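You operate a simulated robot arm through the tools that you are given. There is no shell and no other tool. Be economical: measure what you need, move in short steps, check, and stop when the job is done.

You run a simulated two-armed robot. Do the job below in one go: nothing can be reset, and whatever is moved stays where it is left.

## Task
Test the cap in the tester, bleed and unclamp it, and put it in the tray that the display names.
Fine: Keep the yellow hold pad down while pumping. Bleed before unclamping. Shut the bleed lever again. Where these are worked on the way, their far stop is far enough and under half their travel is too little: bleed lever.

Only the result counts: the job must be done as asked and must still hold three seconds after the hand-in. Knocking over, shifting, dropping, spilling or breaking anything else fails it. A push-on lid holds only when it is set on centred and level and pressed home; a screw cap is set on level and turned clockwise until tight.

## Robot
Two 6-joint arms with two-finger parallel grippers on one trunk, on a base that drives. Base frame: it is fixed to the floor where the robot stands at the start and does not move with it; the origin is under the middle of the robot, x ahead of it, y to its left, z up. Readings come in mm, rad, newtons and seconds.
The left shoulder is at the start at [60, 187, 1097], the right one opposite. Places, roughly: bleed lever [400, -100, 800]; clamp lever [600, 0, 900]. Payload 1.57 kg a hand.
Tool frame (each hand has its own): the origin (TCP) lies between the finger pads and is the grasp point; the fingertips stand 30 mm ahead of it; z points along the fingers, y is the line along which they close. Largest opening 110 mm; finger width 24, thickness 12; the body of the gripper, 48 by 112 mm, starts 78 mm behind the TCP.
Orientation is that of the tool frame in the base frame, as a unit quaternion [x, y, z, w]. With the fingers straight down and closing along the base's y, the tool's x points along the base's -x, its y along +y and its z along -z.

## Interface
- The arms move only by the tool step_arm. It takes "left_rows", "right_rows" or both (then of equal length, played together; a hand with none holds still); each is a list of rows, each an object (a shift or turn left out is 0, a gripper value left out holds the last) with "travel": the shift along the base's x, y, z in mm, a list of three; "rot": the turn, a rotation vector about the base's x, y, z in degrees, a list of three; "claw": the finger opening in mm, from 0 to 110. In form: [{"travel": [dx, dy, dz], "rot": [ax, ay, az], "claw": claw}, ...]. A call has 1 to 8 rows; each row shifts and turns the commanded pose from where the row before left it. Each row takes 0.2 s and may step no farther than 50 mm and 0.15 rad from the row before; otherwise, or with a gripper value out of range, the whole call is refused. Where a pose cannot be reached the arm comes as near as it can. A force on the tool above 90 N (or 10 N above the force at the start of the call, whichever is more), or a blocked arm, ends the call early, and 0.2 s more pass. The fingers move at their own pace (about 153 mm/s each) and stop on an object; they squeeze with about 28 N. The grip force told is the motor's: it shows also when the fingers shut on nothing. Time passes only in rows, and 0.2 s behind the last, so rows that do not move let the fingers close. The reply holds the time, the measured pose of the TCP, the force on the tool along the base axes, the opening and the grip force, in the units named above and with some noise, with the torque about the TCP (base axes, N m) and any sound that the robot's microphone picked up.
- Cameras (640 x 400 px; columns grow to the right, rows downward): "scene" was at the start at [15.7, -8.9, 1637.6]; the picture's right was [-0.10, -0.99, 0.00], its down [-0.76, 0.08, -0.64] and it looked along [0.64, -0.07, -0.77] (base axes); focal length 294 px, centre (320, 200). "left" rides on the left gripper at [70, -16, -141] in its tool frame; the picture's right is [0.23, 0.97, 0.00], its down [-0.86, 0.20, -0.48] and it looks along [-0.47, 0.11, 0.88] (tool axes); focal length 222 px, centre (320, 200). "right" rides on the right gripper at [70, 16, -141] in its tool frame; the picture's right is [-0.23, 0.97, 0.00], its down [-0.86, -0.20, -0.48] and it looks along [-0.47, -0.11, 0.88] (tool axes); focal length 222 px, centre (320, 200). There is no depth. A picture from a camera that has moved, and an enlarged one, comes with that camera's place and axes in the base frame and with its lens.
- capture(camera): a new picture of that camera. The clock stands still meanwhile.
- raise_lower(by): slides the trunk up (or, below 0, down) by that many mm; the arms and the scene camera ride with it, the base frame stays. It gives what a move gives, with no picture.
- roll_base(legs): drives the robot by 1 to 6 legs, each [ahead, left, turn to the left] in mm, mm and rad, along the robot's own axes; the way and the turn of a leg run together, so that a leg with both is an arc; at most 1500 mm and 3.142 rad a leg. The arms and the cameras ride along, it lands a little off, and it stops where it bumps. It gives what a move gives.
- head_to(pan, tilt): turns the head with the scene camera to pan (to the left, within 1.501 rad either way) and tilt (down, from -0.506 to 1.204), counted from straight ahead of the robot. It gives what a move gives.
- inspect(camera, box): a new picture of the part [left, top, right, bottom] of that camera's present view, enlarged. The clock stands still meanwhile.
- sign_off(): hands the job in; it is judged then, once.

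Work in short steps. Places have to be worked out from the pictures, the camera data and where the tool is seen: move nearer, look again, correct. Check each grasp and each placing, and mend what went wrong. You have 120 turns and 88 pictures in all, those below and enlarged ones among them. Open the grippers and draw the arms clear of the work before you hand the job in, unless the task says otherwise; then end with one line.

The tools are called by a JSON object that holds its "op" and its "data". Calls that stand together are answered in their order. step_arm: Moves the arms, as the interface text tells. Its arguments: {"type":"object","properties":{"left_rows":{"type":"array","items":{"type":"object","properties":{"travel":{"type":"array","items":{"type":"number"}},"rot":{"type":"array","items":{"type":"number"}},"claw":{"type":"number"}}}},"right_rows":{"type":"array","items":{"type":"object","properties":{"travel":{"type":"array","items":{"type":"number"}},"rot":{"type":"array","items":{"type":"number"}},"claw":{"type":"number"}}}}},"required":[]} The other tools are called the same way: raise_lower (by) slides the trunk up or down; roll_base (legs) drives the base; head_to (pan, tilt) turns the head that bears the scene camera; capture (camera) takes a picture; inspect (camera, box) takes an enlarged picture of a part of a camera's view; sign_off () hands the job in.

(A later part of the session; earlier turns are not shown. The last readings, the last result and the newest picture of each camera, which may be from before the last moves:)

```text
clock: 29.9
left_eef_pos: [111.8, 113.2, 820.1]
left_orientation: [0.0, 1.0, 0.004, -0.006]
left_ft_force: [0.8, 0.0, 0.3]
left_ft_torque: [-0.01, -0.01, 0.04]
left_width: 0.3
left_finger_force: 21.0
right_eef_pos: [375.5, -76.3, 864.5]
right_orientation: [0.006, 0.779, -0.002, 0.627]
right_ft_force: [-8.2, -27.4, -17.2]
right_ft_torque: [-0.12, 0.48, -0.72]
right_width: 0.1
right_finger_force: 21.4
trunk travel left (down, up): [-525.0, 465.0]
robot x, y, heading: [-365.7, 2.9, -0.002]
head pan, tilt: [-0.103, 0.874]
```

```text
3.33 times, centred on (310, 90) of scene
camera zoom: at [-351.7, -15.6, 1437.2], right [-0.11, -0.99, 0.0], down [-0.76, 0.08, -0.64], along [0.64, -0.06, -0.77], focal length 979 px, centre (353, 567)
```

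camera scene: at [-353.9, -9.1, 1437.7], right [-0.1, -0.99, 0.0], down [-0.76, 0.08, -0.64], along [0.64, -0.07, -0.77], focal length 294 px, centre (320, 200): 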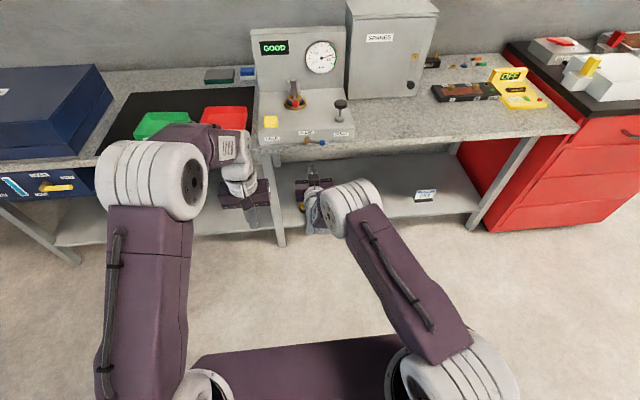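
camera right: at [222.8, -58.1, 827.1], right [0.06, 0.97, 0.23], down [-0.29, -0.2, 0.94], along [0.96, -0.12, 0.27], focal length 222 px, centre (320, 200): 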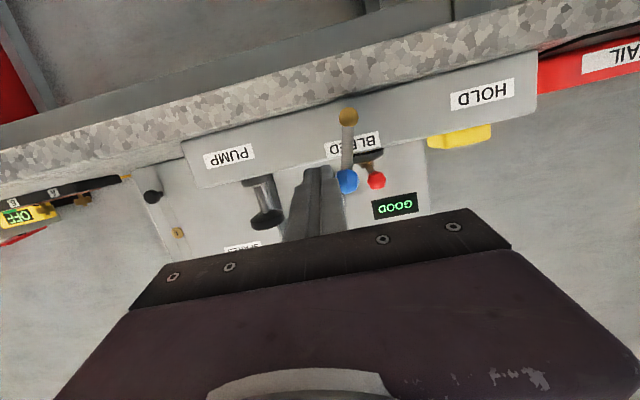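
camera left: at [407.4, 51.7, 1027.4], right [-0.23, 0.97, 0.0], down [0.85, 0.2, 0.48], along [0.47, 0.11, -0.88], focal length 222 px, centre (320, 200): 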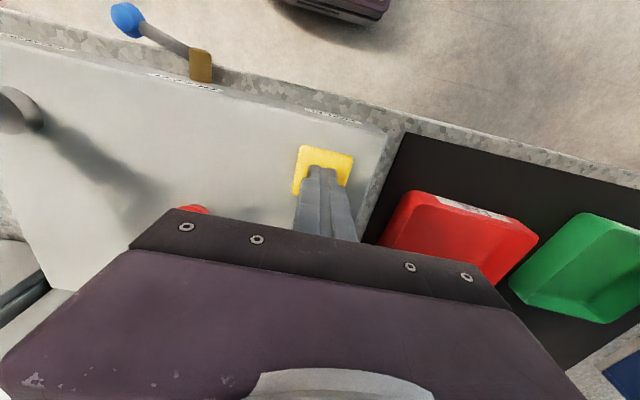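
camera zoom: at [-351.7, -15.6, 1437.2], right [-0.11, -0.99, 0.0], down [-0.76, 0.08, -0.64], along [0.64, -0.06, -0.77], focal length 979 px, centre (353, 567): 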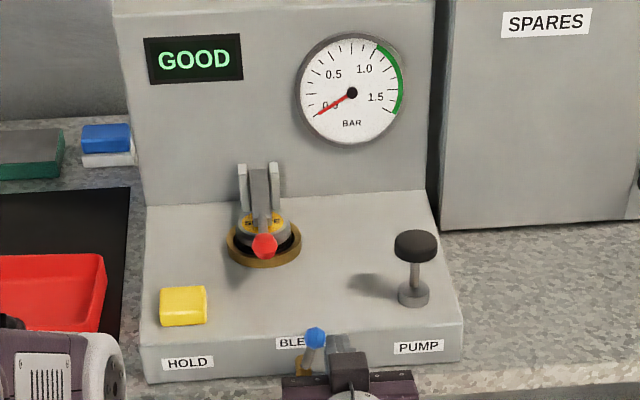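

Gauge is at 0 and the lever is at its far stop. I retract, go round to the other side and swing it back shut.

{"op": "step_arm", "data": {"right_rows": [{"travel": [0, -8, -2]}, {"travel": [-40, 0, 0]}, {"travel": [0, 35, 10]}, {"travel": [0, 38, 4]}, {"travel": [20, 0, 0]}, {"travel": [22, 0, 0]}, {}]}}

{"op": "capture", "data": {"camera": "right"}}

```text
clock: 31.5
left_eef_pos: [110.6, 118.4, 821.2]
left_orientation: [0.0, 1.0, 0.001, -0.005]
left_ft_force: [-1.2, 1.2, 1.3]
left_ft_torque: [-0.03, -0.01, 0.02]
left_width: 0.1
left_finger_force: 21.4
right_eef_pos: [376.3, -1.4, 883.2]
right_orientation: [0.0, 0.776, -0.001, 0.631]
right_ft_force: [-0.1, 0.6, -0.3]
right_ft_torque: [0.0, 0.01, -0.02]
right_width: 0.2
right_finger_force: 21.5
trunk travel left (down, up): [-525.0, 465.0]
robot x, y, heading: [-372.1, -0.7, 0.005]
head pan, tilt: [-0.103, 0.874]
```

```text
52 pictures are left
camera right: at [224.4, 14.2, 843.8], right [0.05, 0.97, 0.22], down [-0.29, -0.2, 0.93], along [0.95, -0.11, 0.28], focal length 222 px, centre (320, 200)
```

right: 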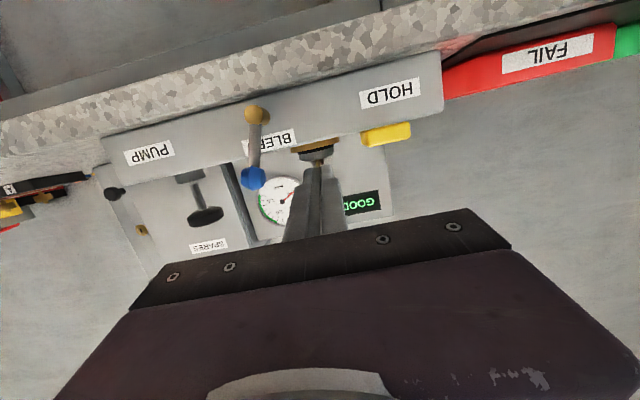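

Lever stands at about 75–80°. I push it back along the arc (−y, then down) to shut.

{"op": "step_arm", "data": {"right_rows": [{"travel": [0, -17, -2]}, {"travel": [0, -17, -3]}, {"travel": [0, -14, -4]}, {"travel": [0, -13, -5]}, {"travel": [0, -13, -5]}, {"travel": [0, -10, -7]}, {"travel": [0, -7, -7]}, {"travel": [0, -3, -7]}]}}

{"op": "capture", "data": {"camera": "right"}}

```text
clock: 33.3
left_eef_pos: [110.2, 117.8, 820.0]
left_orientation: [0.0, 1.0, 0.001, -0.005]
left_ft_force: [-1.0, -0.2, -0.1]
left_ft_torque: [0.03, -0.03, 0.02]
left_width: 0.0
left_finger_force: 21.2
right_eef_pos: [377.3, -94.5, 846.3]
right_orientation: [0.001, 0.773, -0.001, 0.634]
right_ft_force: [1.7, 1.2, 8.3]
right_ft_torque: [0.02, -0.24, -0.04]
right_width: 0.0
right_finger_force: 21.2
trunk travel left (down, up): [-525.0, 465.0]
robot x, y, heading: [-366.6, 0.5, -0.001]
head pan, tilt: [-0.103, 0.874]
```

```text
51 pictures are left
camera right: at [224.7, -78.4, 805.7], right [0.05, 0.97, 0.22], down [-0.3, -0.2, 0.93], along [0.95, -0.11, 0.28], focal length 222 px, centre (320, 200)
```

right: 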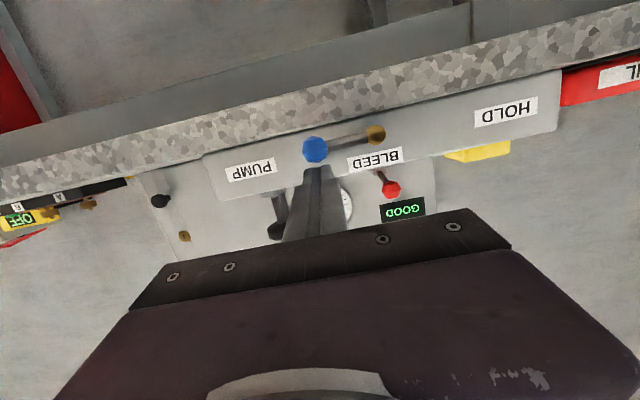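

Nearly home (8 N). I press a few mm more to reach the stop, then retreat.

{"op": "step_arm", "data": {"right_rows": [{"travel": [0, 0, -4]}, {"travel": [0, 0, -4]}, {}]}}

{"op": "step_arm", "data": {"right_rows": [{"travel": [0, 0, 20]}, {"travel": [-30, 0, 10]}, {"travel": [-30, 0, 10]}]}}

{"op": "inspect", "data": {"camera": "right", "box": [220, 60, 460, 210]}}

```text
clock: 34.1
left_eef_pos: [107.7, 119.1, 821.8]
left_orientation: [0.001, 1.0, 0.0, -0.004]
left_ft_force: [0.3, -0.2, -1.1]
left_ft_torque: [-0.01, 0.01, -0.01]
left_width: 0.1
left_finger_force: 21.5
right_eef_pos: [375.9, -95.8, 845.0]
right_orientation: [0.001, 0.769, -0.001, 0.639]
right_ft_force: [9.8, 1.2, 31.2]
right_ft_torque: [0.03, -1.02, 0.17]
right_width: 0.0
right_finger_force: 20.4
trunk travel left (down, up): [-525.0, 465.0]
robot x, y, heading: [-371.0, 1.5, 0.004]
head pan, tilt: [-0.103, 0.874]
```

```text
clock: 34.9
left_eef_pos: [110.0, 118.7, 819.9]
left_orientation: [0.0, 1.0, 0.001, -0.005]
left_ft_force: [1.2, 0.3, 0.3]
left_ft_torque: [-0.03, -0.03, -0.01]
left_width: 0.2
left_finger_force: 21.9
right_eef_pos: [316.5, -95.3, 874.8]
right_orientation: [0.0, 0.776, -0.001, 0.63]
right_ft_force: [-0.3, 0.0, 0.2]
right_ft_torque: [-0.01, 0.0, 0.01]
right_width: 0.2
right_finger_force: 21.2
trunk travel left (down, up): [-525.0, 465.0]
robot x, y, heading: [-366.9, -0.3, -0.005]
head pan, tilt: [-0.103, 0.874]
```

```text
2.67 times, centred on (340, 135) of right
camera zoom: at [164.2, -79.4, 835.7], right [0.05, 0.97, 0.22], down [-0.29, -0.2, 0.94], along [0.96, -0.11, 0.28], focal length 592 px, centre (267, 373)
```

zoom: 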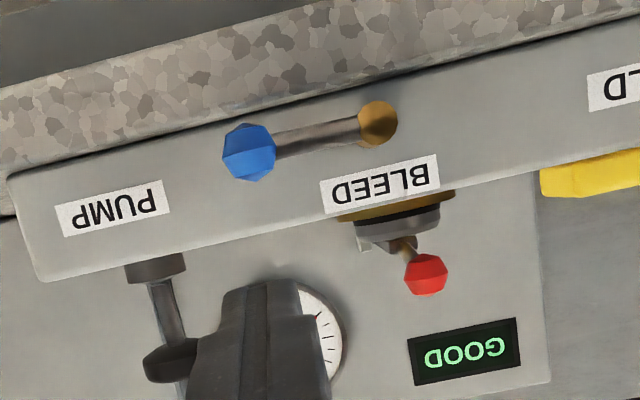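

The bleed lever is fully shut and parallel to the face. Next, raise the trunk back, and fold the right hand back to its tool-down start pose so I can drive in and use the left hand for clamp and cap.

{"op": "raise_lower", "data": {"by": 200}}

{"op": "step_arm", "data": {"right_rows": [{"travel": [-15, -15, 15], "rot": [0, 8, 0]}, {"travel": [-20, -15, 15], "rot": [0, 8, 0]}, {"travel": [-25, -20, 15], "rot": [0, 8, 0]}, {"travel": [-25, -20, 15], "rot": [0, 8, 0]}, {"travel": [-25, -20, 15], "rot": [0, 8, 0]}, {"travel": [-25, -20, 15], "rot": [0, 8, 0]}, {"travel": [-25, -20, 15], "rot": [0, 8, 0]}, {"travel": [-25, -20, 15], "rot": [0, 8, 0]}]}}

{"op": "step_arm", "data": {"right_rows": [{"travel": [-10, -5, 0], "rot": [0, 8, 0]}, {"travel": [-10, 0, 0], "rot": [0, 5.8, 0]}, {}]}}

```text
clock: 37.1
left_eef_pos: [110.5, 118.6, 1021.2]
left_orientation: [0.0, 1.0, 0.001, -0.005]
left_ft_force: [-0.1, 0.5, 0.5]
left_ft_torque: [0.0, 0.02, 0.03]
left_width: 0.0
left_finger_force: 21.2
right_eef_pos: [317.4, -96.6, 1075.2]
right_orientation: [0.001, 0.776, -0.002, 0.631]
right_ft_force: [0.9, -0.1, -0.5]
right_ft_torque: [-0.03, 0.0, 0.0]
right_width: 0.2
right_finger_force: 21.3
trunk travel left (down, up): [-725.0, 265.0]
robot x, y, heading: [-370.5, 0.0, -0.002]
head pan, tilt: [-0.103, 0.874]
```

```text
clock: 38.9
left_eef_pos: [110.2, 117.9, 1021.0]
left_orientation: [0.001, 1.0, 0.0, -0.005]
left_ft_force: [0.1, -0.8, 0.6]
left_ft_torque: [-0.02, 0.0, 0.01]
left_width: 0.0
left_finger_force: 21.7
right_eef_pos: [160.5, -252.4, 1154.9]
right_orientation: [-0.005, 0.967, -0.094, 0.236]
right_ft_force: [0.5, -0.7, 0.2]
right_ft_torque: [0.02, -0.03, 0.02]
right_width: 0.2
right_finger_force: 21.3
right hand out of reach, approached as far as the arm can: row 4, 5, 6, 7, 8
trunk travel left (down, up): [-725.0, 265.0]
robot x, y, heading: [-370.7, 0.6, -0.004]
head pan, tilt: [-0.103, 0.874]
```

```text
clock: 39.7
left_eef_pos: [110.4, 117.8, 1021.2]
left_orientation: [0.0, 1.0, 0.001, -0.005]
left_ft_force: [0.4, -0.2, 0.9]
left_ft_torque: [0.02, 0.01, 0.01]
left_width: 0.0
left_finger_force: 21.4
right_eef_pos: [131.3, -235.4, 1139.3]
right_orientation: [-0.016, 0.986, -0.111, 0.122]
right_ft_force: [-0.2, -0.1, 0.1]
right_ft_torque: [-0.03, 0.0, 0.0]
right_width: 0.0
right_finger_force: 21.5
right hand out of reach, approached as far as the arm can: row 1, 2
trunk travel left (down, up): [-725.0, 265.0]
robot x, y, heading: [-371.0, 0.0, -0.001]
head pan, tilt: [-0.103, 0.874]
```

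Right hand is safely folded at (131,-235,1139). Drive forward 400 mm; both hands clear the tester by >100 mm height.

{"op": "roll_base", "data": {"legs": [[400, 0, 0]]}}

{"op": "step_arm", "data": {"left_rows": [{"travel": [0, 0, 0], "claw": 60}, {}, {}]}}

{"op": "capture", "data": {"camera": "left"}}

{"op": "capture", "data": {"camera": "scene"}}

```text
clock: 42.2
left_eef_pos: [512.1, 119.6, 1021.3]
left_orientation: [-0.001, 1.0, 0.001, -0.004]
left_ft_force: [-0.9, 0.2, -0.6]
left_ft_torque: [0.0, 0.0, -0.01]
left_width: 0.0
left_finger_force: 21.0
right_eef_pos: [533.2, -232.0, 1139.9]
right_orientation: [-0.017, 0.986, -0.11, 0.123]
right_ft_force: [0.5, -0.4, 0.4]
right_ft_torque: [0.01, 0.02, 0.0]
right_width: 0.0
right_finger_force: 21.5
trunk travel left (down, up): [-725.0, 265.0]
robot x, y, heading: [33.4, 3.0, 0.003]
head pan, tilt: [-0.103, 0.874]
```

```text
clock: 43.0
left_eef_pos: [511.1, 119.7, 1020.2]
left_orientation: [-0.001, 1.0, 0.002, -0.004]
left_ft_force: [0.2, 0.0, 0.4]
left_ft_torque: [0.02, 0.02, -0.03]
left_width: 60.0
left_finger_force: 0.0
right_eef_pos: [534.4, -232.9, 1138.4]
right_orientation: [-0.017, 0.986, -0.11, 0.122]
right_ft_force: [0.0, -0.4, 0.3]
right_ft_torque: [-0.02, -0.03, 0.01]
right_width: 0.0
right_finger_force: 21.0
trunk travel left (down, up): [-725.0, 265.0]
robot x, y, heading: [30.4, -0.7, 0.008]
head pan, tilt: [-0.103, 0.874]
```

```text
49 pictures are left
camera left: at [443.8, 103.7, 1164.1], right [-0.23, 0.97, 0.0], down [0.86, 0.2, 0.47], along [0.46, 0.11, -0.88], focal length 222 px, centre (320, 200)
```

left: 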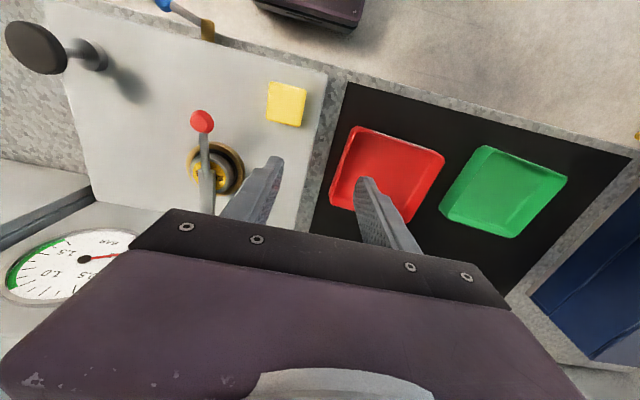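

```text
48 pictures are left
camera scene: at [48.8, -8.5, 1637.6], right [-0.1, -0.99, 0.0], down [-0.76, 0.08, -0.64], along [0.64, -0.06, -0.77], focal length 294 px, centre (320, 200)
```

scene: 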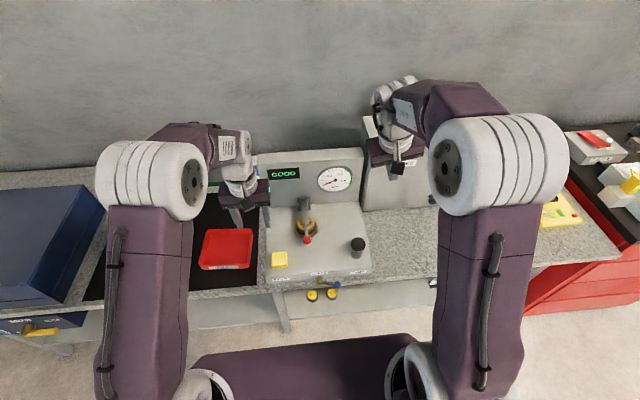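

Knob re-measured at (514,-18,897). Move left hand above it, fingers straddling in y.

{"op": "step_arm", "data": {"left_rows": [{"travel": [1, -35, -15]}, {"travel": [1, -35, -15]}, {"travel": [1, -35, -15]}, {"travel": [0, -33, -15]}, {"travel": [0, 0, -20]}, {}]}}

{"op": "capture", "data": {"camera": "left"}}

{"op": "inspect", "data": {"camera": "scene", "box": [260, 170, 360, 270]}}

```text
clock: 44.4
left_eef_pos: [514.8, -16.5, 941.1]
left_orientation: [-0.002, 1.0, 0.0, -0.005]
left_ft_force: [-0.1, -0.4, 0.4]
left_ft_torque: [0.01, 0.03, 0.02]
left_width: 60.1
left_finger_force: 0.0
right_eef_pos: [533.6, -232.1, 1139.8]
right_orientation: [-0.017, 0.986, -0.11, 0.122]
right_ft_force: [0.2, 0.2, -0.9]
right_ft_torque: [0.0, -0.01, 0.0]
right_width: 0.0
right_finger_force: 21.0
trunk travel left (down, up): [-725.0, 265.0]
robot x, y, heading: [31.6, -2.1, 0.001]
head pan, tilt: [-0.103, 0.874]
```

```text
47 pictures are left
camera left: at [446.7, -34.6, 1084.4], right [-0.23, 0.97, 0.0], down [0.86, 0.2, 0.47], along [0.46, 0.11, -0.88], focal length 222 px, centre (320, 200)
```

left: 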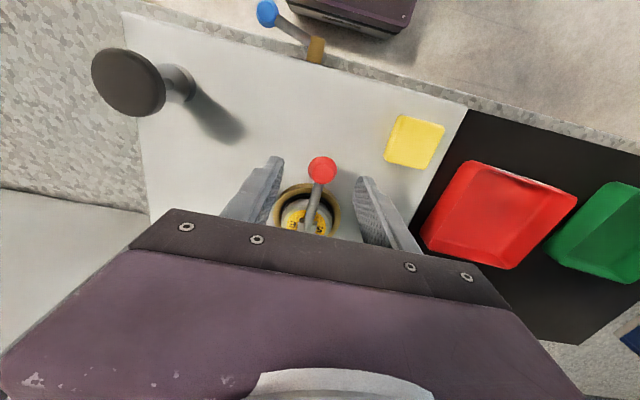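

```text
4.00 times, centred on (310, 220) of scene
camera zoom: at [48.0, -8.4, 1637.6], right [-0.1, -0.99, 0.0], down [-0.76, 0.08, -0.64], along [0.64, -0.06, -0.77], focal length 1174 px, centre (360, 120)
```

zoom: 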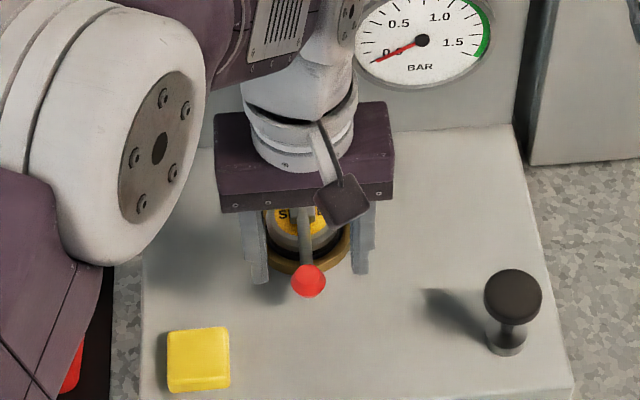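

Aligned. I descend to knob height and close.

{"op": "step_arm", "data": {"left_rows": [{"travel": [0, 0, -22]}, {"travel": [0, 0, -20]}, {"claw": 15}, {"claw": 8}, {}, {}]}}

{"op": "capture", "data": {"camera": "left"}}

```text
clock: 45.8
left_eef_pos: [514.9, -16.5, 898.2]
left_orientation: [-0.001, 1.0, 0.001, -0.006]
left_ft_force: [3.4, 9.1, -0.5]
left_ft_torque: [0.0, 0.05, 0.0]
left_width: 25.1
left_finger_force: 36.5
right_eef_pos: [535.4, -230.4, 1138.6]
right_orientation: [-0.018, 0.986, -0.11, 0.122]
right_ft_force: [0.3, 0.6, -0.7]
right_ft_torque: [-0.01, 0.01, -0.02]
right_width: 0.0
right_finger_force: 21.2
trunk travel left (down, up): [-725.0, 265.0]
robot x, y, heading: [28.5, 0.3, 0.005]
head pan, tilt: [-0.103, 0.874]
```

```text
45 pictures are left
camera left: at [447.4, -32.4, 1042.1], right [-0.23, 0.97, 0.0], down [0.86, 0.2, 0.47], along [0.46, 0.11, -0.88], focal length 222 px, centre (320, 200)
```

left: 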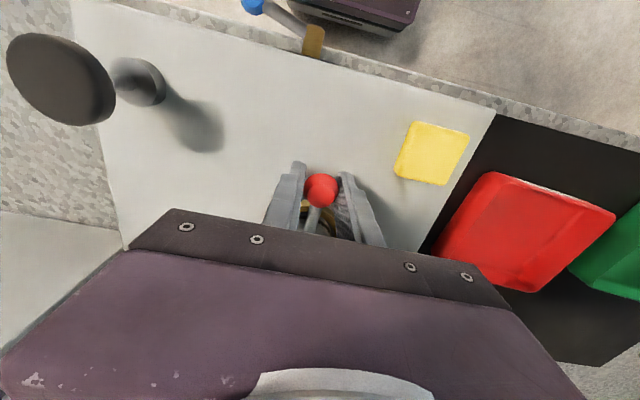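

Knob gripped (25 mm). I lift along the estimated arc about a pivot near (665,·,890), the first 30° first.

{"op": "step_arm", "data": {"left_rows": [{"travel": [1, 0, 12]}, {"travel": [2, 0, 12]}, {"travel": [3, 0, 12.5]}, {"travel": [4.7, 0, 12.5]}, {"travel": [5.5, 0, 12]}, {"travel": [6.3, 0, 11.5]}, {}]}}

{"op": "inspect", "data": {"camera": "scene", "box": [260, 150, 380, 270]}}

```text
clock: 47.4
left_eef_pos: [538.8, -16.5, 972.3]
left_orientation: [-0.001, 1.0, 0.001, -0.005]
left_ft_force: [-4.7, 10.2, -3.1]
left_ft_torque: [0.06, 0.93, -0.02]
left_width: 24.9
left_finger_force: 37.0
right_eef_pos: [534.0, -231.3, 1139.7]
right_orientation: [-0.016, 0.986, -0.111, 0.122]
right_ft_force: [0.2, -0.1, -0.8]
right_ft_torque: [0.0, 0.01, -0.01]
right_width: 0.2
right_finger_force: 21.1
trunk travel left (down, up): [-725.0, 265.0]
robot x, y, heading: [34.3, -0.3, -0.003]
head pan, tilt: [-0.103, 0.874]
```

```text
3.33 times, centred on (320, 210) of scene
camera zoom: at [48.0, -5.8, 1637.7], right [-0.1, -0.99, 0.0], down [-0.76, 0.08, -0.64], along [0.64, -0.07, -0.77], focal length 979 px, centre (320, 167)
```

zoom: 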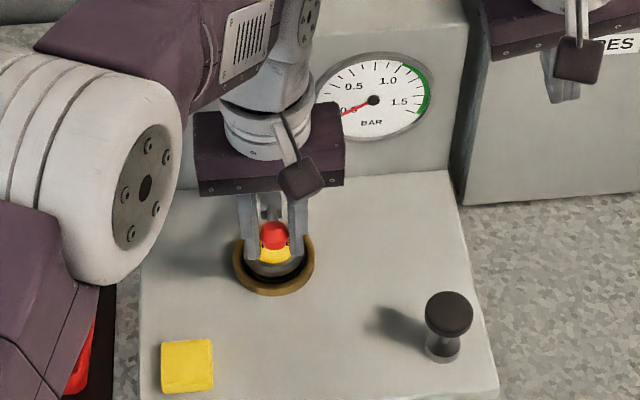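

Forces are small, arc is good. Continue to about 62°.

{"op": "step_arm", "data": {"left_rows": [{"travel": [7.3, 0, 10.5]}, {"travel": [8.4, 0, 10]}, {"travel": [9.2, 0, 9.5]}, {"travel": [10, 0, 8.5]}, {"travel": [10.7, 0, 7.5]}, {"travel": [11.3, 0, 6.5]}, {}]}}

{"op": "inspect", "data": {"camera": "scene", "box": [260, 130, 380, 250]}}

```text
clock: 49.0
left_eef_pos: [583.8, -16.0, 1020.5]
left_orientation: [-0.001, 1.0, 0.001, -0.005]
left_ft_force: [-6.0, 2.0, -5.0]
left_ft_torque: [-0.03, 1.06, -0.04]
left_width: 25.1
left_finger_force: 36.8
left hand out of reach, approached as far as the arm can: row 6
right_eef_pos: [534.3, -232.6, 1137.9]
right_orientation: [-0.017, 0.986, -0.11, 0.122]
right_ft_force: [0.2, 0.2, -0.8]
right_ft_torque: [-0.03, 0.0, 0.01]
right_width: 0.0
right_finger_force: 21.2
trunk travel left (down, up): [-725.0, 265.0]
robot x, y, heading: [32.5, 0.1, -0.003]
head pan, tilt: [-0.103, 0.874]
```

```text
3.33 times, centred on (320, 190) of scene
camera zoom: at [48.1, -8.4, 1637.6], right [-0.1, -0.99, 0.0], down [-0.76, 0.08, -0.64], along [0.64, -0.06, -0.77], focal length 979 px, centre (320, 233)
```

zoom: 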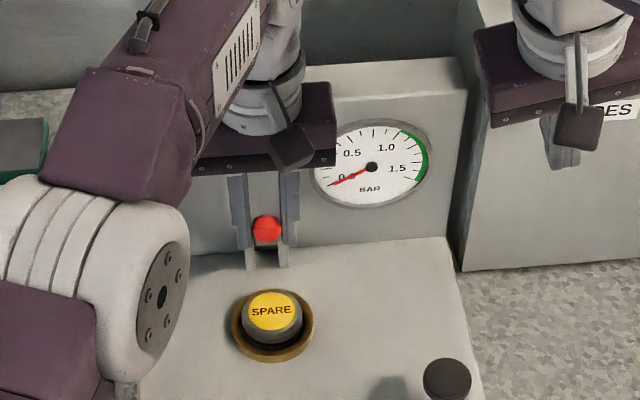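

The cap "SPARE" is exposed; the arm nearly ran out of reach. I tilt the tool forward about the knob to gain reach and continue the arc to ~80°.

{"op": "step_arm", "data": {"left_rows": [{"rot": [0, -8, 0]}, {"rot": [0, -8, 0]}, {"rot": [0, -8, 0]}, {"travel": [6, 0, 3], "rot": [0, -6, 0]}, {}]}}

```text
clock: 50.2
left_eef_pos: [588.3, -16.3, 1025.9]
left_orientation: [-0.001, 0.967, 0.0, 0.256]
left_ft_force: [-11.3, -0.2, 4.5]
left_ft_torque: [-0.06, 1.05, 0.05]
left_width: 24.7
left_finger_force: 36.7
right_eef_pos: [532.1, -232.8, 1139.1]
right_orientation: [-0.017, 0.986, -0.111, 0.123]
right_ft_force: [-0.1, -0.3, -0.5]
right_ft_torque: [0.02, 0.01, -0.02]
right_width: 0.0
right_finger_force: 20.8
trunk travel left (down, up): [-725.0, 265.0]
robot x, y, heading: [37.4, -2.6, 0.009]
head pan, tilt: [-0.103, 0.874]
```

Following well; continue along the tangent with small steps.

{"op": "step_arm", "data": {"left_rows": [{"travel": [8.7, 0, 4]}, {"travel": [9, 0, 4]}, {"travel": [9.3, 0, 3.5]}, {"travel": [9.6, 0, 2.7]}, {"travel": [9.8, 0, 2]}, {}]}}

{"op": "inspect", "data": {"camera": "scene", "box": [260, 130, 380, 250]}}

```text
clock: 51.6
left_eef_pos: [636.3, -15.5, 1038.5]
left_orientation: [-0.002, 0.967, 0.001, 0.253]
left_ft_force: [0.0, 1.3, 0.4]
left_ft_torque: [0.02, 0.01, 0.0]
left_width: 8.1
left_finger_force: 0.3
right_eef_pos: [534.3, -233.3, 1139.0]
right_orientation: [-0.018, 0.986, -0.11, 0.123]
right_ft_force: [0.0, -0.6, -0.6]
right_ft_torque: [0.01, -0.03, 0.04]
right_width: 0.2
right_finger_force: 21.8
trunk travel left (down, up): [-725.0, 265.0]
robot x, y, heading: [31.2, -1.6, 0.004]
head pan, tilt: [-0.103, 0.874]
```

```text
3.33 times, centred on (320, 190) of scene
camera zoom: at [48.0, -8.7, 1637.5], right [-0.1, -0.99, 0.0], down [-0.76, 0.08, -0.64], along [0.64, -0.06, -0.77], focal length 979 px, centre (320, 233)
```

zoom: 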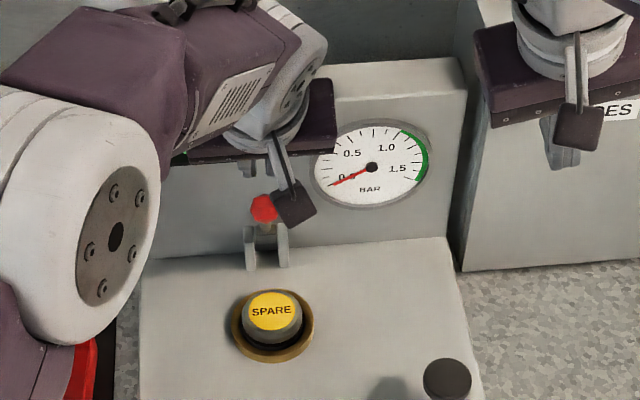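

The knob slipped out of the grip; the lever stays at ~60°. I go around above to its front and push it gently with closed fingers to see whether it goes further.

{"op": "step_arm", "data": {"left_rows": [{"travel": [0, 0, 40], "claw": 0}, {"travel": [-45, 0, 10]}, {"travel": [-45, 0, 0]}, {"travel": [0, 0, -35]}, {"travel": [0, 0, -15]}, {}]}}

{"op": "capture", "data": {"camera": "left"}}

{"op": "capture", "data": {"camera": "right"}}

```text
clock: 53.0
left_eef_pos: [546.3, -16.4, 1039.5]
left_orientation: [-0.002, 0.967, 0.0, 0.254]
left_ft_force: [-1.5, -0.2, 0.3]
left_ft_torque: [-0.02, 0.02, 0.02]
left_width: 0.0
left_finger_force: 20.8
right_eef_pos: [533.9, -232.6, 1139.5]
right_orientation: [-0.017, 0.986, -0.11, 0.123]
right_ft_force: [0.3, 0.3, 0.0]
right_ft_torque: [0.0, 0.01, -0.02]
right_width: 0.0
right_finger_force: 21.7
trunk travel left (down, up): [-725.0, 265.0]
robot x, y, heading: [30.1, 0.6, 0.003]
head pan, tilt: [-0.103, 0.874]
```

```text
41 pictures are left
camera left: at [415.4, -31.9, 1129.5], right [-0.2, 0.97, -0.11], down [0.51, 0.2, 0.84], along [0.84, 0.11, -0.54], focal length 222 px, centre (320, 200)
```

left: 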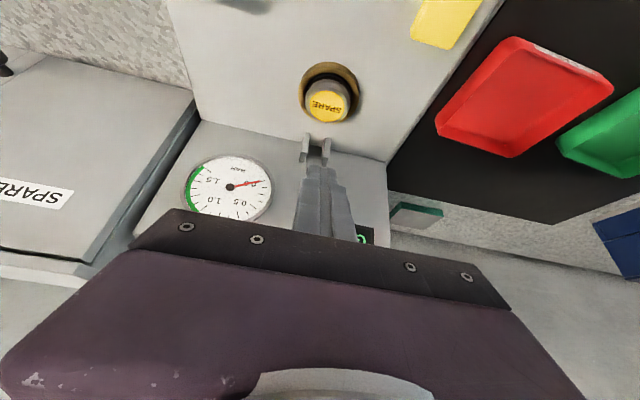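

```text
40 pictures are left
camera right: at [431.7, -191.0, 1252.7], right [0.21, 0.96, -0.16], down [0.71, -0.04, 0.7], along [0.67, -0.26, -0.7], focal length 222 px, centre (320, 200)
```

right: 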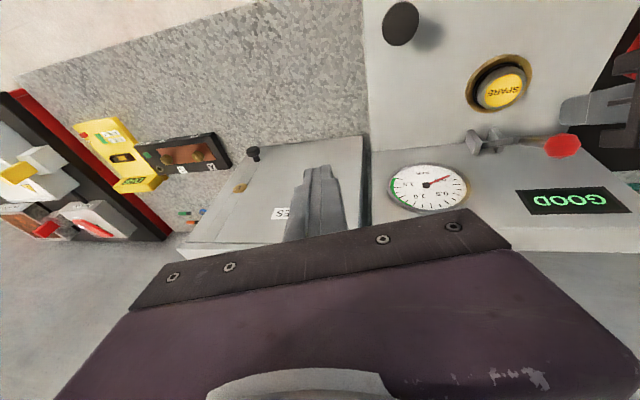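

From the right camera the knob is at ≈(590,-17,1024), lever ~62° up. Push it forward gently.

{"op": "step_arm", "data": {"left_rows": [{"travel": [8, 0, 0]}, {"travel": [8, 0, 0]}, {"travel": [8, 0, 0]}, {"travel": [8, 0, 1]}, {"travel": [8, 0, 1]}, {}]}}

{"op": "capture", "data": {"camera": "right"}}

```text
clock: 54.4
left_eef_pos: [586.2, -15.8, 1040.8]
left_orientation: [-0.002, 0.967, 0.002, 0.254]
left_ft_force: [0.1, 1.0, 0.2]
left_ft_torque: [-0.03, 0.0, -0.03]
left_width: 0.0
left_finger_force: 20.9
right_eef_pos: [534.4, -233.1, 1139.6]
right_orientation: [-0.016, 0.986, -0.11, 0.122]
right_ft_force: [-0.2, 0.2, 0.2]
right_ft_torque: [-0.02, 0.05, 0.02]
right_width: 0.0
right_finger_force: 21.3
trunk travel left (down, up): [-725.0, 265.0]
robot x, y, heading: [33.9, -3.3, 0.007]
head pan, tilt: [-0.103, 0.874]
```

```text
39 pictures are left
camera right: at [432.5, -191.2, 1252.4], right [0.21, 0.96, -0.16], down [0.71, -0.04, 0.7], along [0.67, -0.26, -0.7], focal length 222 px, centre (320, 200)
```

right: 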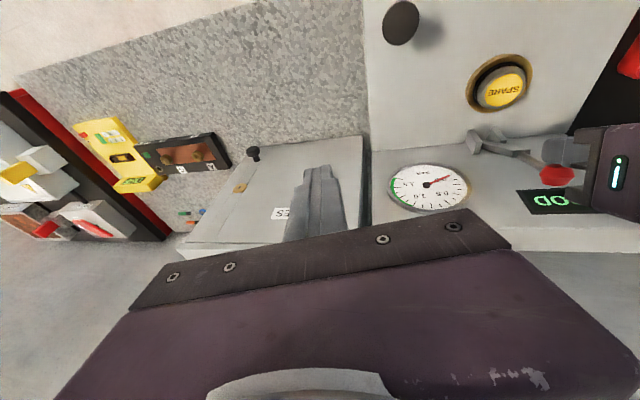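

It moves freely. Continue pushing until it meets the stop.

{"op": "step_arm", "data": {"left_rows": [{"travel": [8, 0, 0]}, {"travel": [8, 0, 0]}, {"travel": [8, 0, 0]}, {"travel": [8, 0, 0]}, {"travel": [8, 0, 0]}, {}]}}

{"op": "capture", "data": {"camera": "right"}}

```text
clock: 55.8
left_eef_pos: [618.1, -16.5, 1040.5]
left_orientation: [-0.001, 0.968, 0.003, 0.252]
left_ft_force: [-36.8, -3.3, -11.1]
left_ft_torque: [-0.3, 1.05, -0.13]
left_width: 0.0
left_finger_force: 20.8
right_eef_pos: [526.8, -232.8, 1142.1]
right_orientation: [-0.017, 0.986, -0.109, 0.125]
right_ft_force: [-0.1, 0.0, -0.1]
right_ft_torque: [0.03, 0.01, 0.01]
right_width: 0.0
right_finger_force: 20.9
trunk travel left (down, up): [-725.0, 265.0]
robot x, y, heading: [34.3, 0.9, 0.002]
head pan, tilt: [-0.103, 0.874]
```

```text
38 pictures are left
camera right: at [425.5, -192.1, 1254.3], right [0.21, 0.96, -0.16], down [0.71, -0.04, 0.7], along [0.67, -0.26, -0.69], focal length 222 px, centre (320, 200)
```

right: 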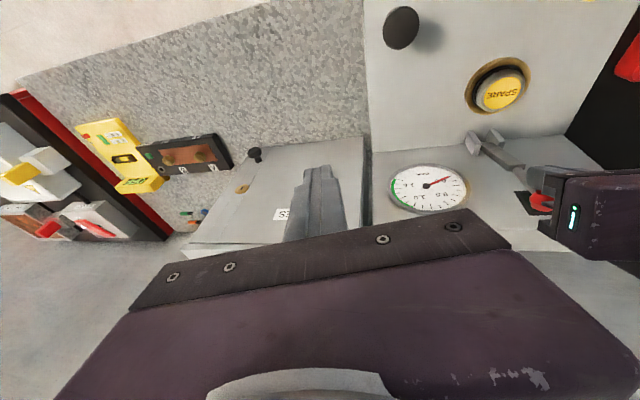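

Lever is at its far stop (37 N). I withdraw the left hand and restore it to vertical, then drive 50 mm closer for reach.

{"op": "step_arm", "data": {"left_rows": [{"travel": [-30, 0, 0]}, {"travel": [-40, 0, 10]}, {"travel": [-20, 10, 10], "rot": [0, 8, 0]}, {"travel": [0, 10, 0], "rot": [0, 8, 0]}, {"travel": [0, 10, 0], "rot": [0, 8, 0]}, {"travel": [0, 10, 0], "rot": [0, 5.5, 0], "claw": 90}, {}]}}

{"op": "roll_base", "data": {"legs": [[50, 0, 0]]}}

{"op": "capture", "data": {"camera": "left"}}

{"op": "capture", "data": {"camera": "right"}}

```text
clock: 57.4
left_eef_pos: [535.8, 23.9, 1060.9]
left_orientation: [-0.001, 1.0, 0.001, -0.002]
left_ft_force: [0.0, 0.0, 0.3]
left_ft_torque: [0.0, 0.03, 0.02]
left_width: 90.0
left_finger_force: 0.0
right_eef_pos: [535.6, -232.2, 1140.1]
right_orientation: [-0.016, 0.986, -0.11, 0.123]
right_ft_force: [-0.4, -0.3, 0.7]
right_ft_torque: [-0.02, -0.01, -0.03]
right_width: 0.0
right_finger_force: 21.0
trunk travel left (down, up): [-725.0, 265.0]
robot x, y, heading: [33.8, -1.0, 0.002]
head pan, tilt: [-0.103, 0.874]
```

```text
clock: 58.3
left_eef_pos: [581.8, 24.1, 1064.2]
left_orientation: [-0.001, 1.0, 0.001, 0.001]
left_ft_force: [-0.6, -0.8, 0.7]
left_ft_torque: [-0.01, -0.04, -0.02]
left_width: 90.2
left_finger_force: 0.0
right_eef_pos: [578.8, -232.1, 1141.4]
right_orientation: [-0.017, 0.986, -0.111, 0.124]
right_ft_force: [-0.2, -0.3, 0.5]
right_ft_torque: [-0.04, -0.05, -0.03]
right_width: 0.2
right_finger_force: 21.0
trunk travel left (down, up): [-725.0, 265.0]
robot x, y, heading: [81.3, 1.7, 0.006]
head pan, tilt: [-0.103, 0.874]
```

```text
37 pictures are left
camera left: at [510.9, 8.0, 1205.8], right [-0.23, 0.97, 0.0], down [0.85, 0.2, 0.48], along [0.47, 0.11, -0.88], focal length 222 px, centre (320, 200)
```

left: 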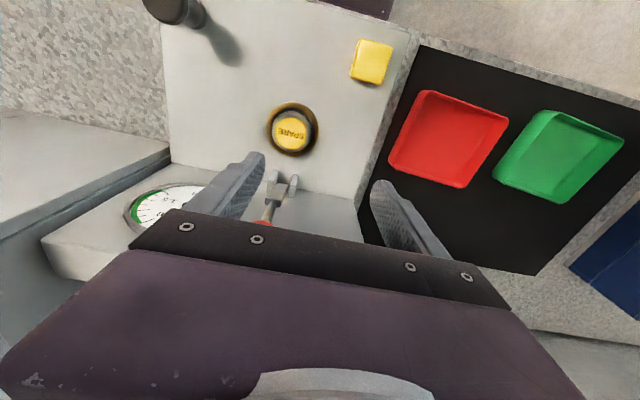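

```text
36 pictures are left
camera right: at [476.7, -191.0, 1254.4], right [0.21, 0.96, -0.16], down [0.71, -0.04, 0.7], along [0.67, -0.26, -0.69], focal length 222 px, centre (320, 200)
```

right: 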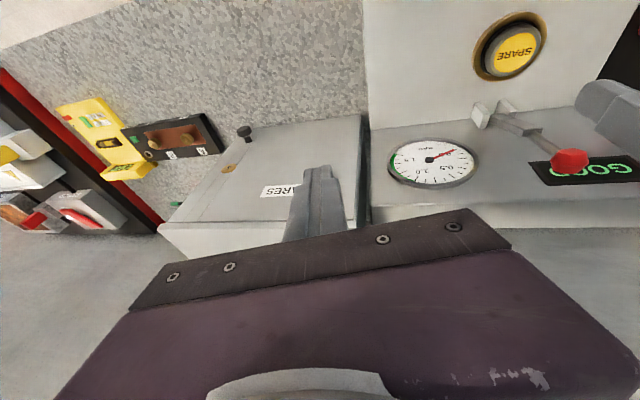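

Lever stands clear at (642,·,1046); cap centre ≈ (584,-16), top ≈ 877. I move left above it and descend partway.

{"op": "step_arm", "data": {"left_rows": [{"travel": [0, -20, -20]}, {"travel": [0, -20, -25]}, {"travel": [0, 0, -30]}, {"travel": [0, 0, -30]}, {"travel": [0, 0, -20]}, {}]}}

{"op": "capture", "data": {"camera": "left"}}

{"op": "capture", "data": {"camera": "right"}}

```text
clock: 59.7
left_eef_pos: [584.9, -16.2, 935.5]
left_orientation: [-0.001, 1.0, 0.001, 0.0]
left_ft_force: [0.0, -0.3, -0.4]
left_ft_torque: [0.0, 0.01, -0.01]
left_width: 90.3
left_finger_force: 0.0
right_eef_pos: [581.4, -233.3, 1140.2]
right_orientation: [-0.017, 0.986, -0.11, 0.123]
right_ft_force: [-0.1, 0.0, -0.9]
right_ft_torque: [0.0, -0.04, -0.04]
right_width: 0.1
right_finger_force: 21.2
trunk travel left (down, up): [-725.0, 265.0]
robot x, y, heading: [83.6, 0.5, 0.003]
head pan, tilt: [-0.103, 0.874]
```

```text
35 pictures are left
camera left: at [514.7, -32.2, 1078.3], right [-0.23, 0.97, 0.0], down [0.85, 0.2, 0.48], along [0.47, 0.11, -0.88], focal length 222 px, centre (320, 200)
```

left: 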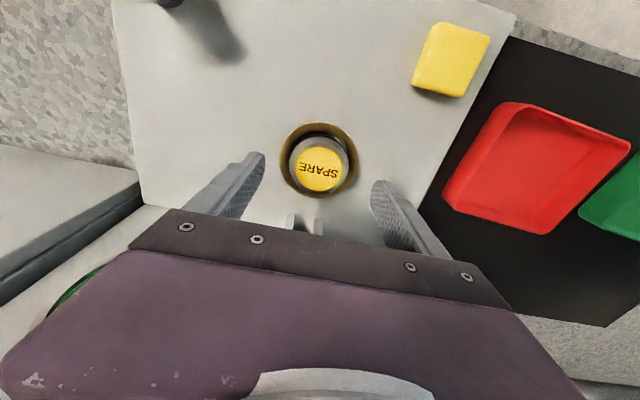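

```text
34 pictures are left
camera right: at [480.6, -191.0, 1252.9], right [0.21, 0.96, -0.16], down [0.71, -0.04, 0.7], along [0.67, -0.26, -0.7], focal length 222 px, centre (320, 200)
```

right: 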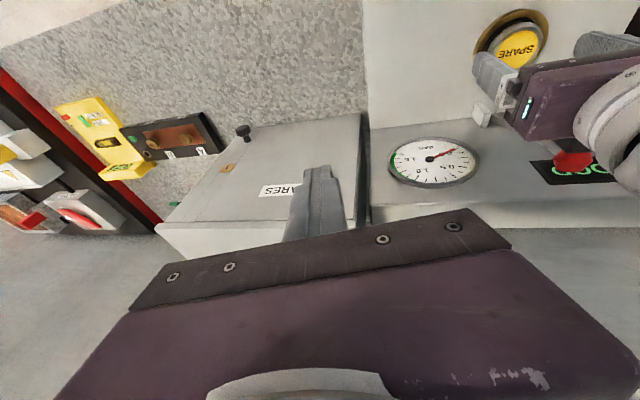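

Centered over the cap. Descend to TCP ≈ 893 (tips ≈ 863) and close.

{"op": "step_arm", "data": {"left_rows": [{"travel": [1, 0, -18]}, {"travel": [0, 0, -14]}, {"travel": [0, 0, -10]}, {"claw": 40}, {"claw": 30}, {}, {}]}}

{"op": "capture", "data": {"camera": "left"}}

```text
clock: 61.3
left_eef_pos: [585.9, -14.7, 894.8]
left_orientation: [-0.001, 1.0, 0.001, -0.001]
left_ft_force: [0.6, 0.4, 2.5]
left_ft_torque: [-0.08, -0.03, 0.01]
left_width: 56.9
left_finger_force: 28.3
right_eef_pos: [583.8, -232.5, 1139.0]
right_orientation: [-0.017, 0.986, -0.109, 0.122]
right_ft_force: [0.0, 0.5, 0.1]
right_ft_torque: [0.02, 0.03, 0.03]
right_width: 0.2
right_finger_force: 20.9
trunk travel left (down, up): [-725.0, 265.0]
robot x, y, heading: [80.1, 4.0, -0.001]
head pan, tilt: [-0.103, 0.874]
```

```text
33 pictures are left
camera left: at [516.4, -32.0, 1037.6], right [-0.23, 0.97, 0.0], down [0.86, 0.2, 0.48], along [0.46, 0.11, -0.88], focal length 222 px, centre (320, 200)
```

left: 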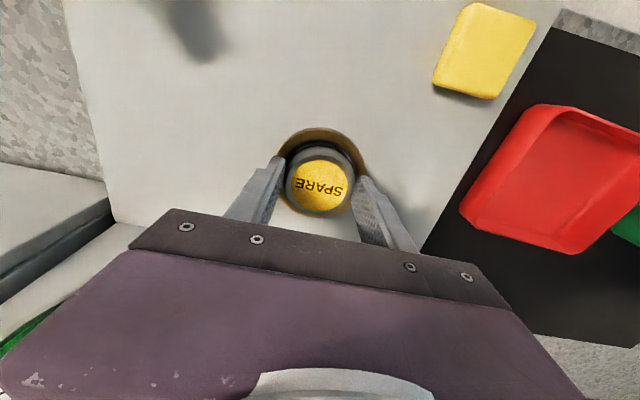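

Gripped (57 mm, 28 N). Lift straight up and check the cap comes along.

{"op": "step_arm", "data": {"left_rows": [{"travel": [0, 0, 5]}, {"travel": [0, 0, 15]}, {"travel": [-2, 0, 30]}, {"travel": [-2, 0, 40]}, {"travel": [-5, 20, 20]}, {}]}}

{"op": "capture", "data": {"camera": "left"}}

{"op": "capture", "data": {"camera": "scene"}}

```text
clock: 62.7
left_eef_pos: [577.6, 5.7, 1003.7]
left_orientation: [0.0, 1.0, 0.002, -0.001]
left_ft_force: [0.0, 0.4, -0.4]
left_ft_torque: [-0.02, 0.02, 0.0]
left_width: 56.6
left_finger_force: 28.0
right_eef_pos: [583.4, -233.0, 1139.0]
right_orientation: [-0.017, 0.986, -0.11, 0.121]
right_ft_force: [-0.7, -0.6, 0.4]
right_ft_torque: [0.01, 0.04, 0.01]
right_width: 0.2
right_finger_force: 21.5
trunk travel left (down, up): [-725.0, 265.0]
robot x, y, heading: [83.0, 0.3, 0.004]
head pan, tilt: [-0.103, 0.874]
```

```text
32 pictures are left
camera left: at [507.7, -11.7, 1146.9], right [-0.23, 0.97, 0.0], down [0.86, 0.2, 0.48], along [0.46, 0.11, -0.88], focal length 222 px, centre (320, 200)
```

left: 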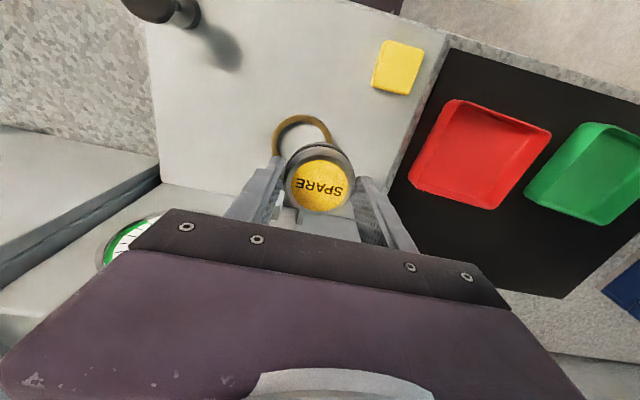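

```text
31 pictures are left
camera scene: at [98.1, -8.9, 1637.6], right [-0.1, -0.99, 0.0], down [-0.76, 0.08, -0.64], along [0.64, -0.06, -0.77], focal length 294 px, centre (320, 200)
```

scene: 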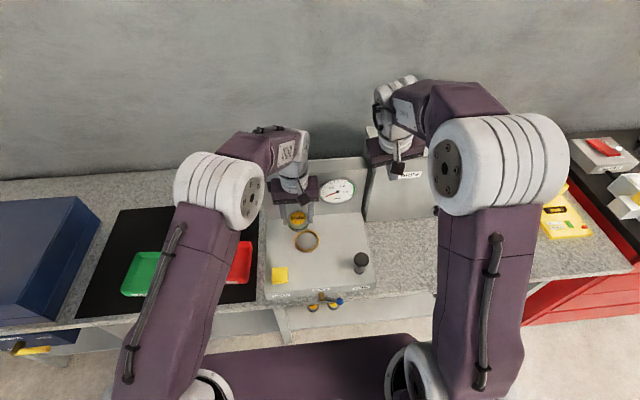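

Cap is held. I read the green tray's label and re-check the display.

{"op": "inspect", "data": {"camera": "scene", "box": [110, 230, 270, 310]}}

{"op": "inspect", "data": {"camera": "scene", "box": [130, 270, 170, 300]}}

```text
4.00 times, centred on (190, 270) of scene
camera zoom: at [98.1, -8.9, 1637.6], right [-0.1, -0.99, 0.0], down [-0.76, 0.08, -0.64], along [0.64, -0.06, -0.77], focal length 1174 px, centre (840, -80)
```

zoom: 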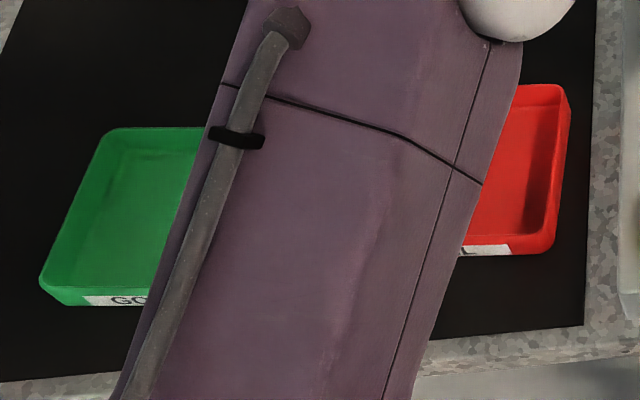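

```text
13.33 times, centred on (150, 285) of scene
camera zoom: at [98.1, -8.9, 1637.6], right [-0.1, -0.99, 0.0], down [-0.76, 0.08, -0.64], along [0.64, -0.06, -0.77], focal length 3915 px, centre (2587, -933)
```

zoom: 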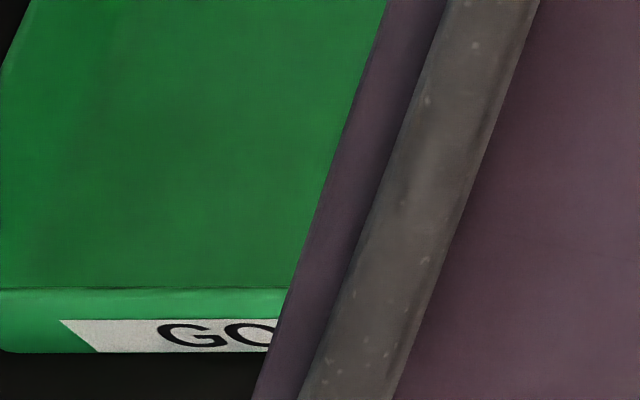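

Green tray is labelled GOOD. Tray centre ≈ (540,455). Carry the cap over there at height.

{"op": "step_arm", "data": {"left_rows": [{"travel": [-4, 45, 5]}, {"travel": [-4, 45, 0]}, {"travel": [-4, 45, 0]}, {"travel": [-4, 45, 0]}, {"travel": [-4, 45, 0]}, {"travel": [-4, 45, 0]}, {"travel": [-4, 45, 0]}, {"travel": [-4, 45, 0]}]}}

{"op": "capture", "data": {"camera": "left"}}

{"op": "capture", "data": {"camera": "scene"}}

```text
clock: 64.5
left_eef_pos: [544.4, 364.7, 1007.6]
left_orientation: [-0.001, 1.0, 0.001, -0.001]
left_ft_force: [-0.5, 0.4, -0.3]
left_ft_torque: [0.01, 0.01, 0.01]
left_width: 56.7
left_finger_force: 28.1
right_eef_pos: [582.9, -232.1, 1140.1]
right_orientation: [-0.017, 0.986, -0.11, 0.122]
right_ft_force: [0.4, 0.3, -0.1]
right_ft_torque: [-0.02, -0.01, 0.01]
right_width: 0.0
right_finger_force: 21.9
trunk travel left (down, up): [-725.0, 265.0]
robot x, y, heading: [82.8, -1.2, -0.0]
head pan, tilt: [-0.103, 0.874]
```

```text
28 pictures are left
camera left: at [474.3, 349.8, 1150.9], right [-0.23, 0.97, 0.0], down [0.86, 0.2, 0.48], along [0.46, 0.11, -0.88], focal length 222 px, centre (320, 200)
```

left: 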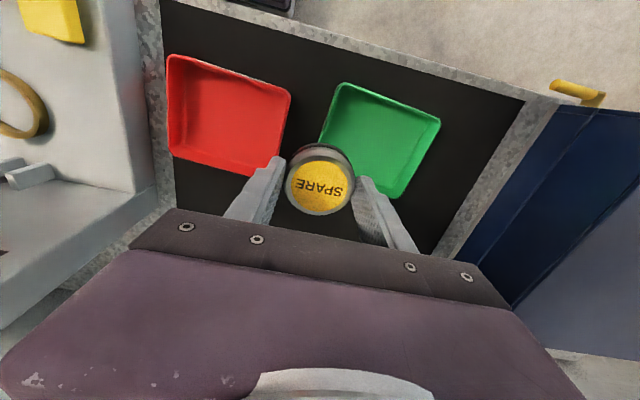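

```text
27 pictures are left
camera scene: at [97.7, -6.3, 1637.6], right [-0.1, -0.99, 0.0], down [-0.76, 0.08, -0.64], along [0.64, -0.07, -0.77], focal length 294 px, centre (320, 200)
```

scene: 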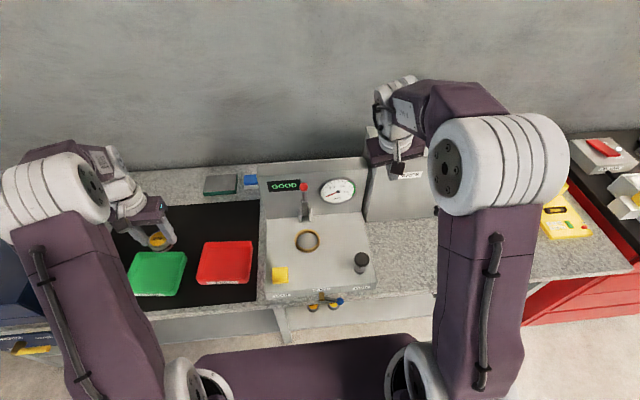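

Tray centre ≈ (533,452). Move over it and lower partway.

{"op": "step_arm", "data": {"left_rows": [{"travel": [-3, 44, 0]}, {"travel": [-5, 43, 0]}, {"travel": [0, 0, -30]}, {"travel": [0, 0, -30]}, {"travel": [0, 0, -20]}, {}]}}

{"op": "capture", "data": {"camera": "left"}}

{"op": "inspect", "data": {"camera": "scene", "box": [80, 200, 240, 310]}}

```text
clock: 65.9
left_eef_pos: [537.8, 451.2, 929.1]
left_orientation: [-0.001, 1.0, 0.002, -0.002]
left_ft_force: [1.0, -0.2, -0.4]
left_ft_torque: [0.0, 0.0, -0.01]
left_width: 56.7
left_finger_force: 27.8
right_eef_pos: [583.9, -233.4, 1139.0]
right_orientation: [-0.017, 0.986, -0.109, 0.122]
right_ft_force: [-0.2, 0.2, 0.4]
right_ft_torque: [0.01, -0.01, 0.0]
right_width: 0.0
right_finger_force: 21.5
trunk travel left (down, up): [-725.0, 265.0]
robot x, y, heading: [81.9, 4.3, 0.008]
head pan, tilt: [-0.103, 0.874]
```

```text
26 pictures are left
camera left: at [467.6, 434.5, 1071.6], right [-0.23, 0.97, 0.0], down [0.86, 0.2, 0.48], along [0.46, 0.11, -0.88], focal length 222 px, centre (320, 200)
```

left: 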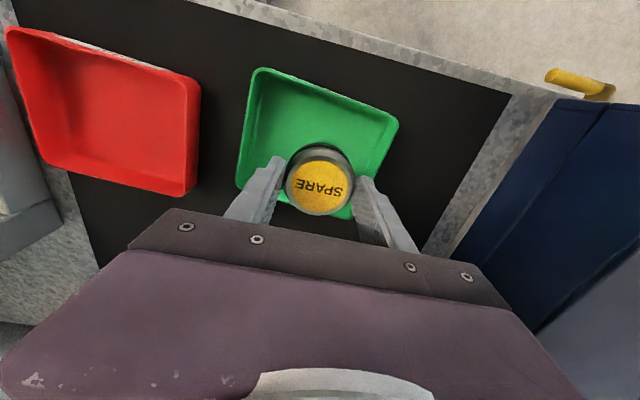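

```text
3.64 times, centred on (160, 255) of scene
camera zoom: at [97.6, -9.0, 1637.6], right [-0.1, -0.99, 0.0], down [-0.76, 0.08, -0.64], along [0.64, -0.06, -0.77], focal length 1068 px, centre (902, 0)
```

zoom: 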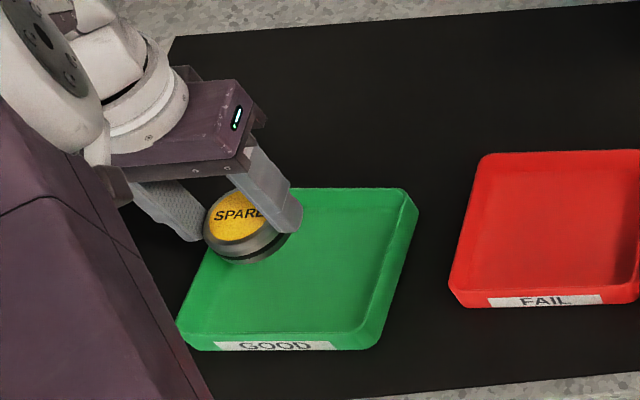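

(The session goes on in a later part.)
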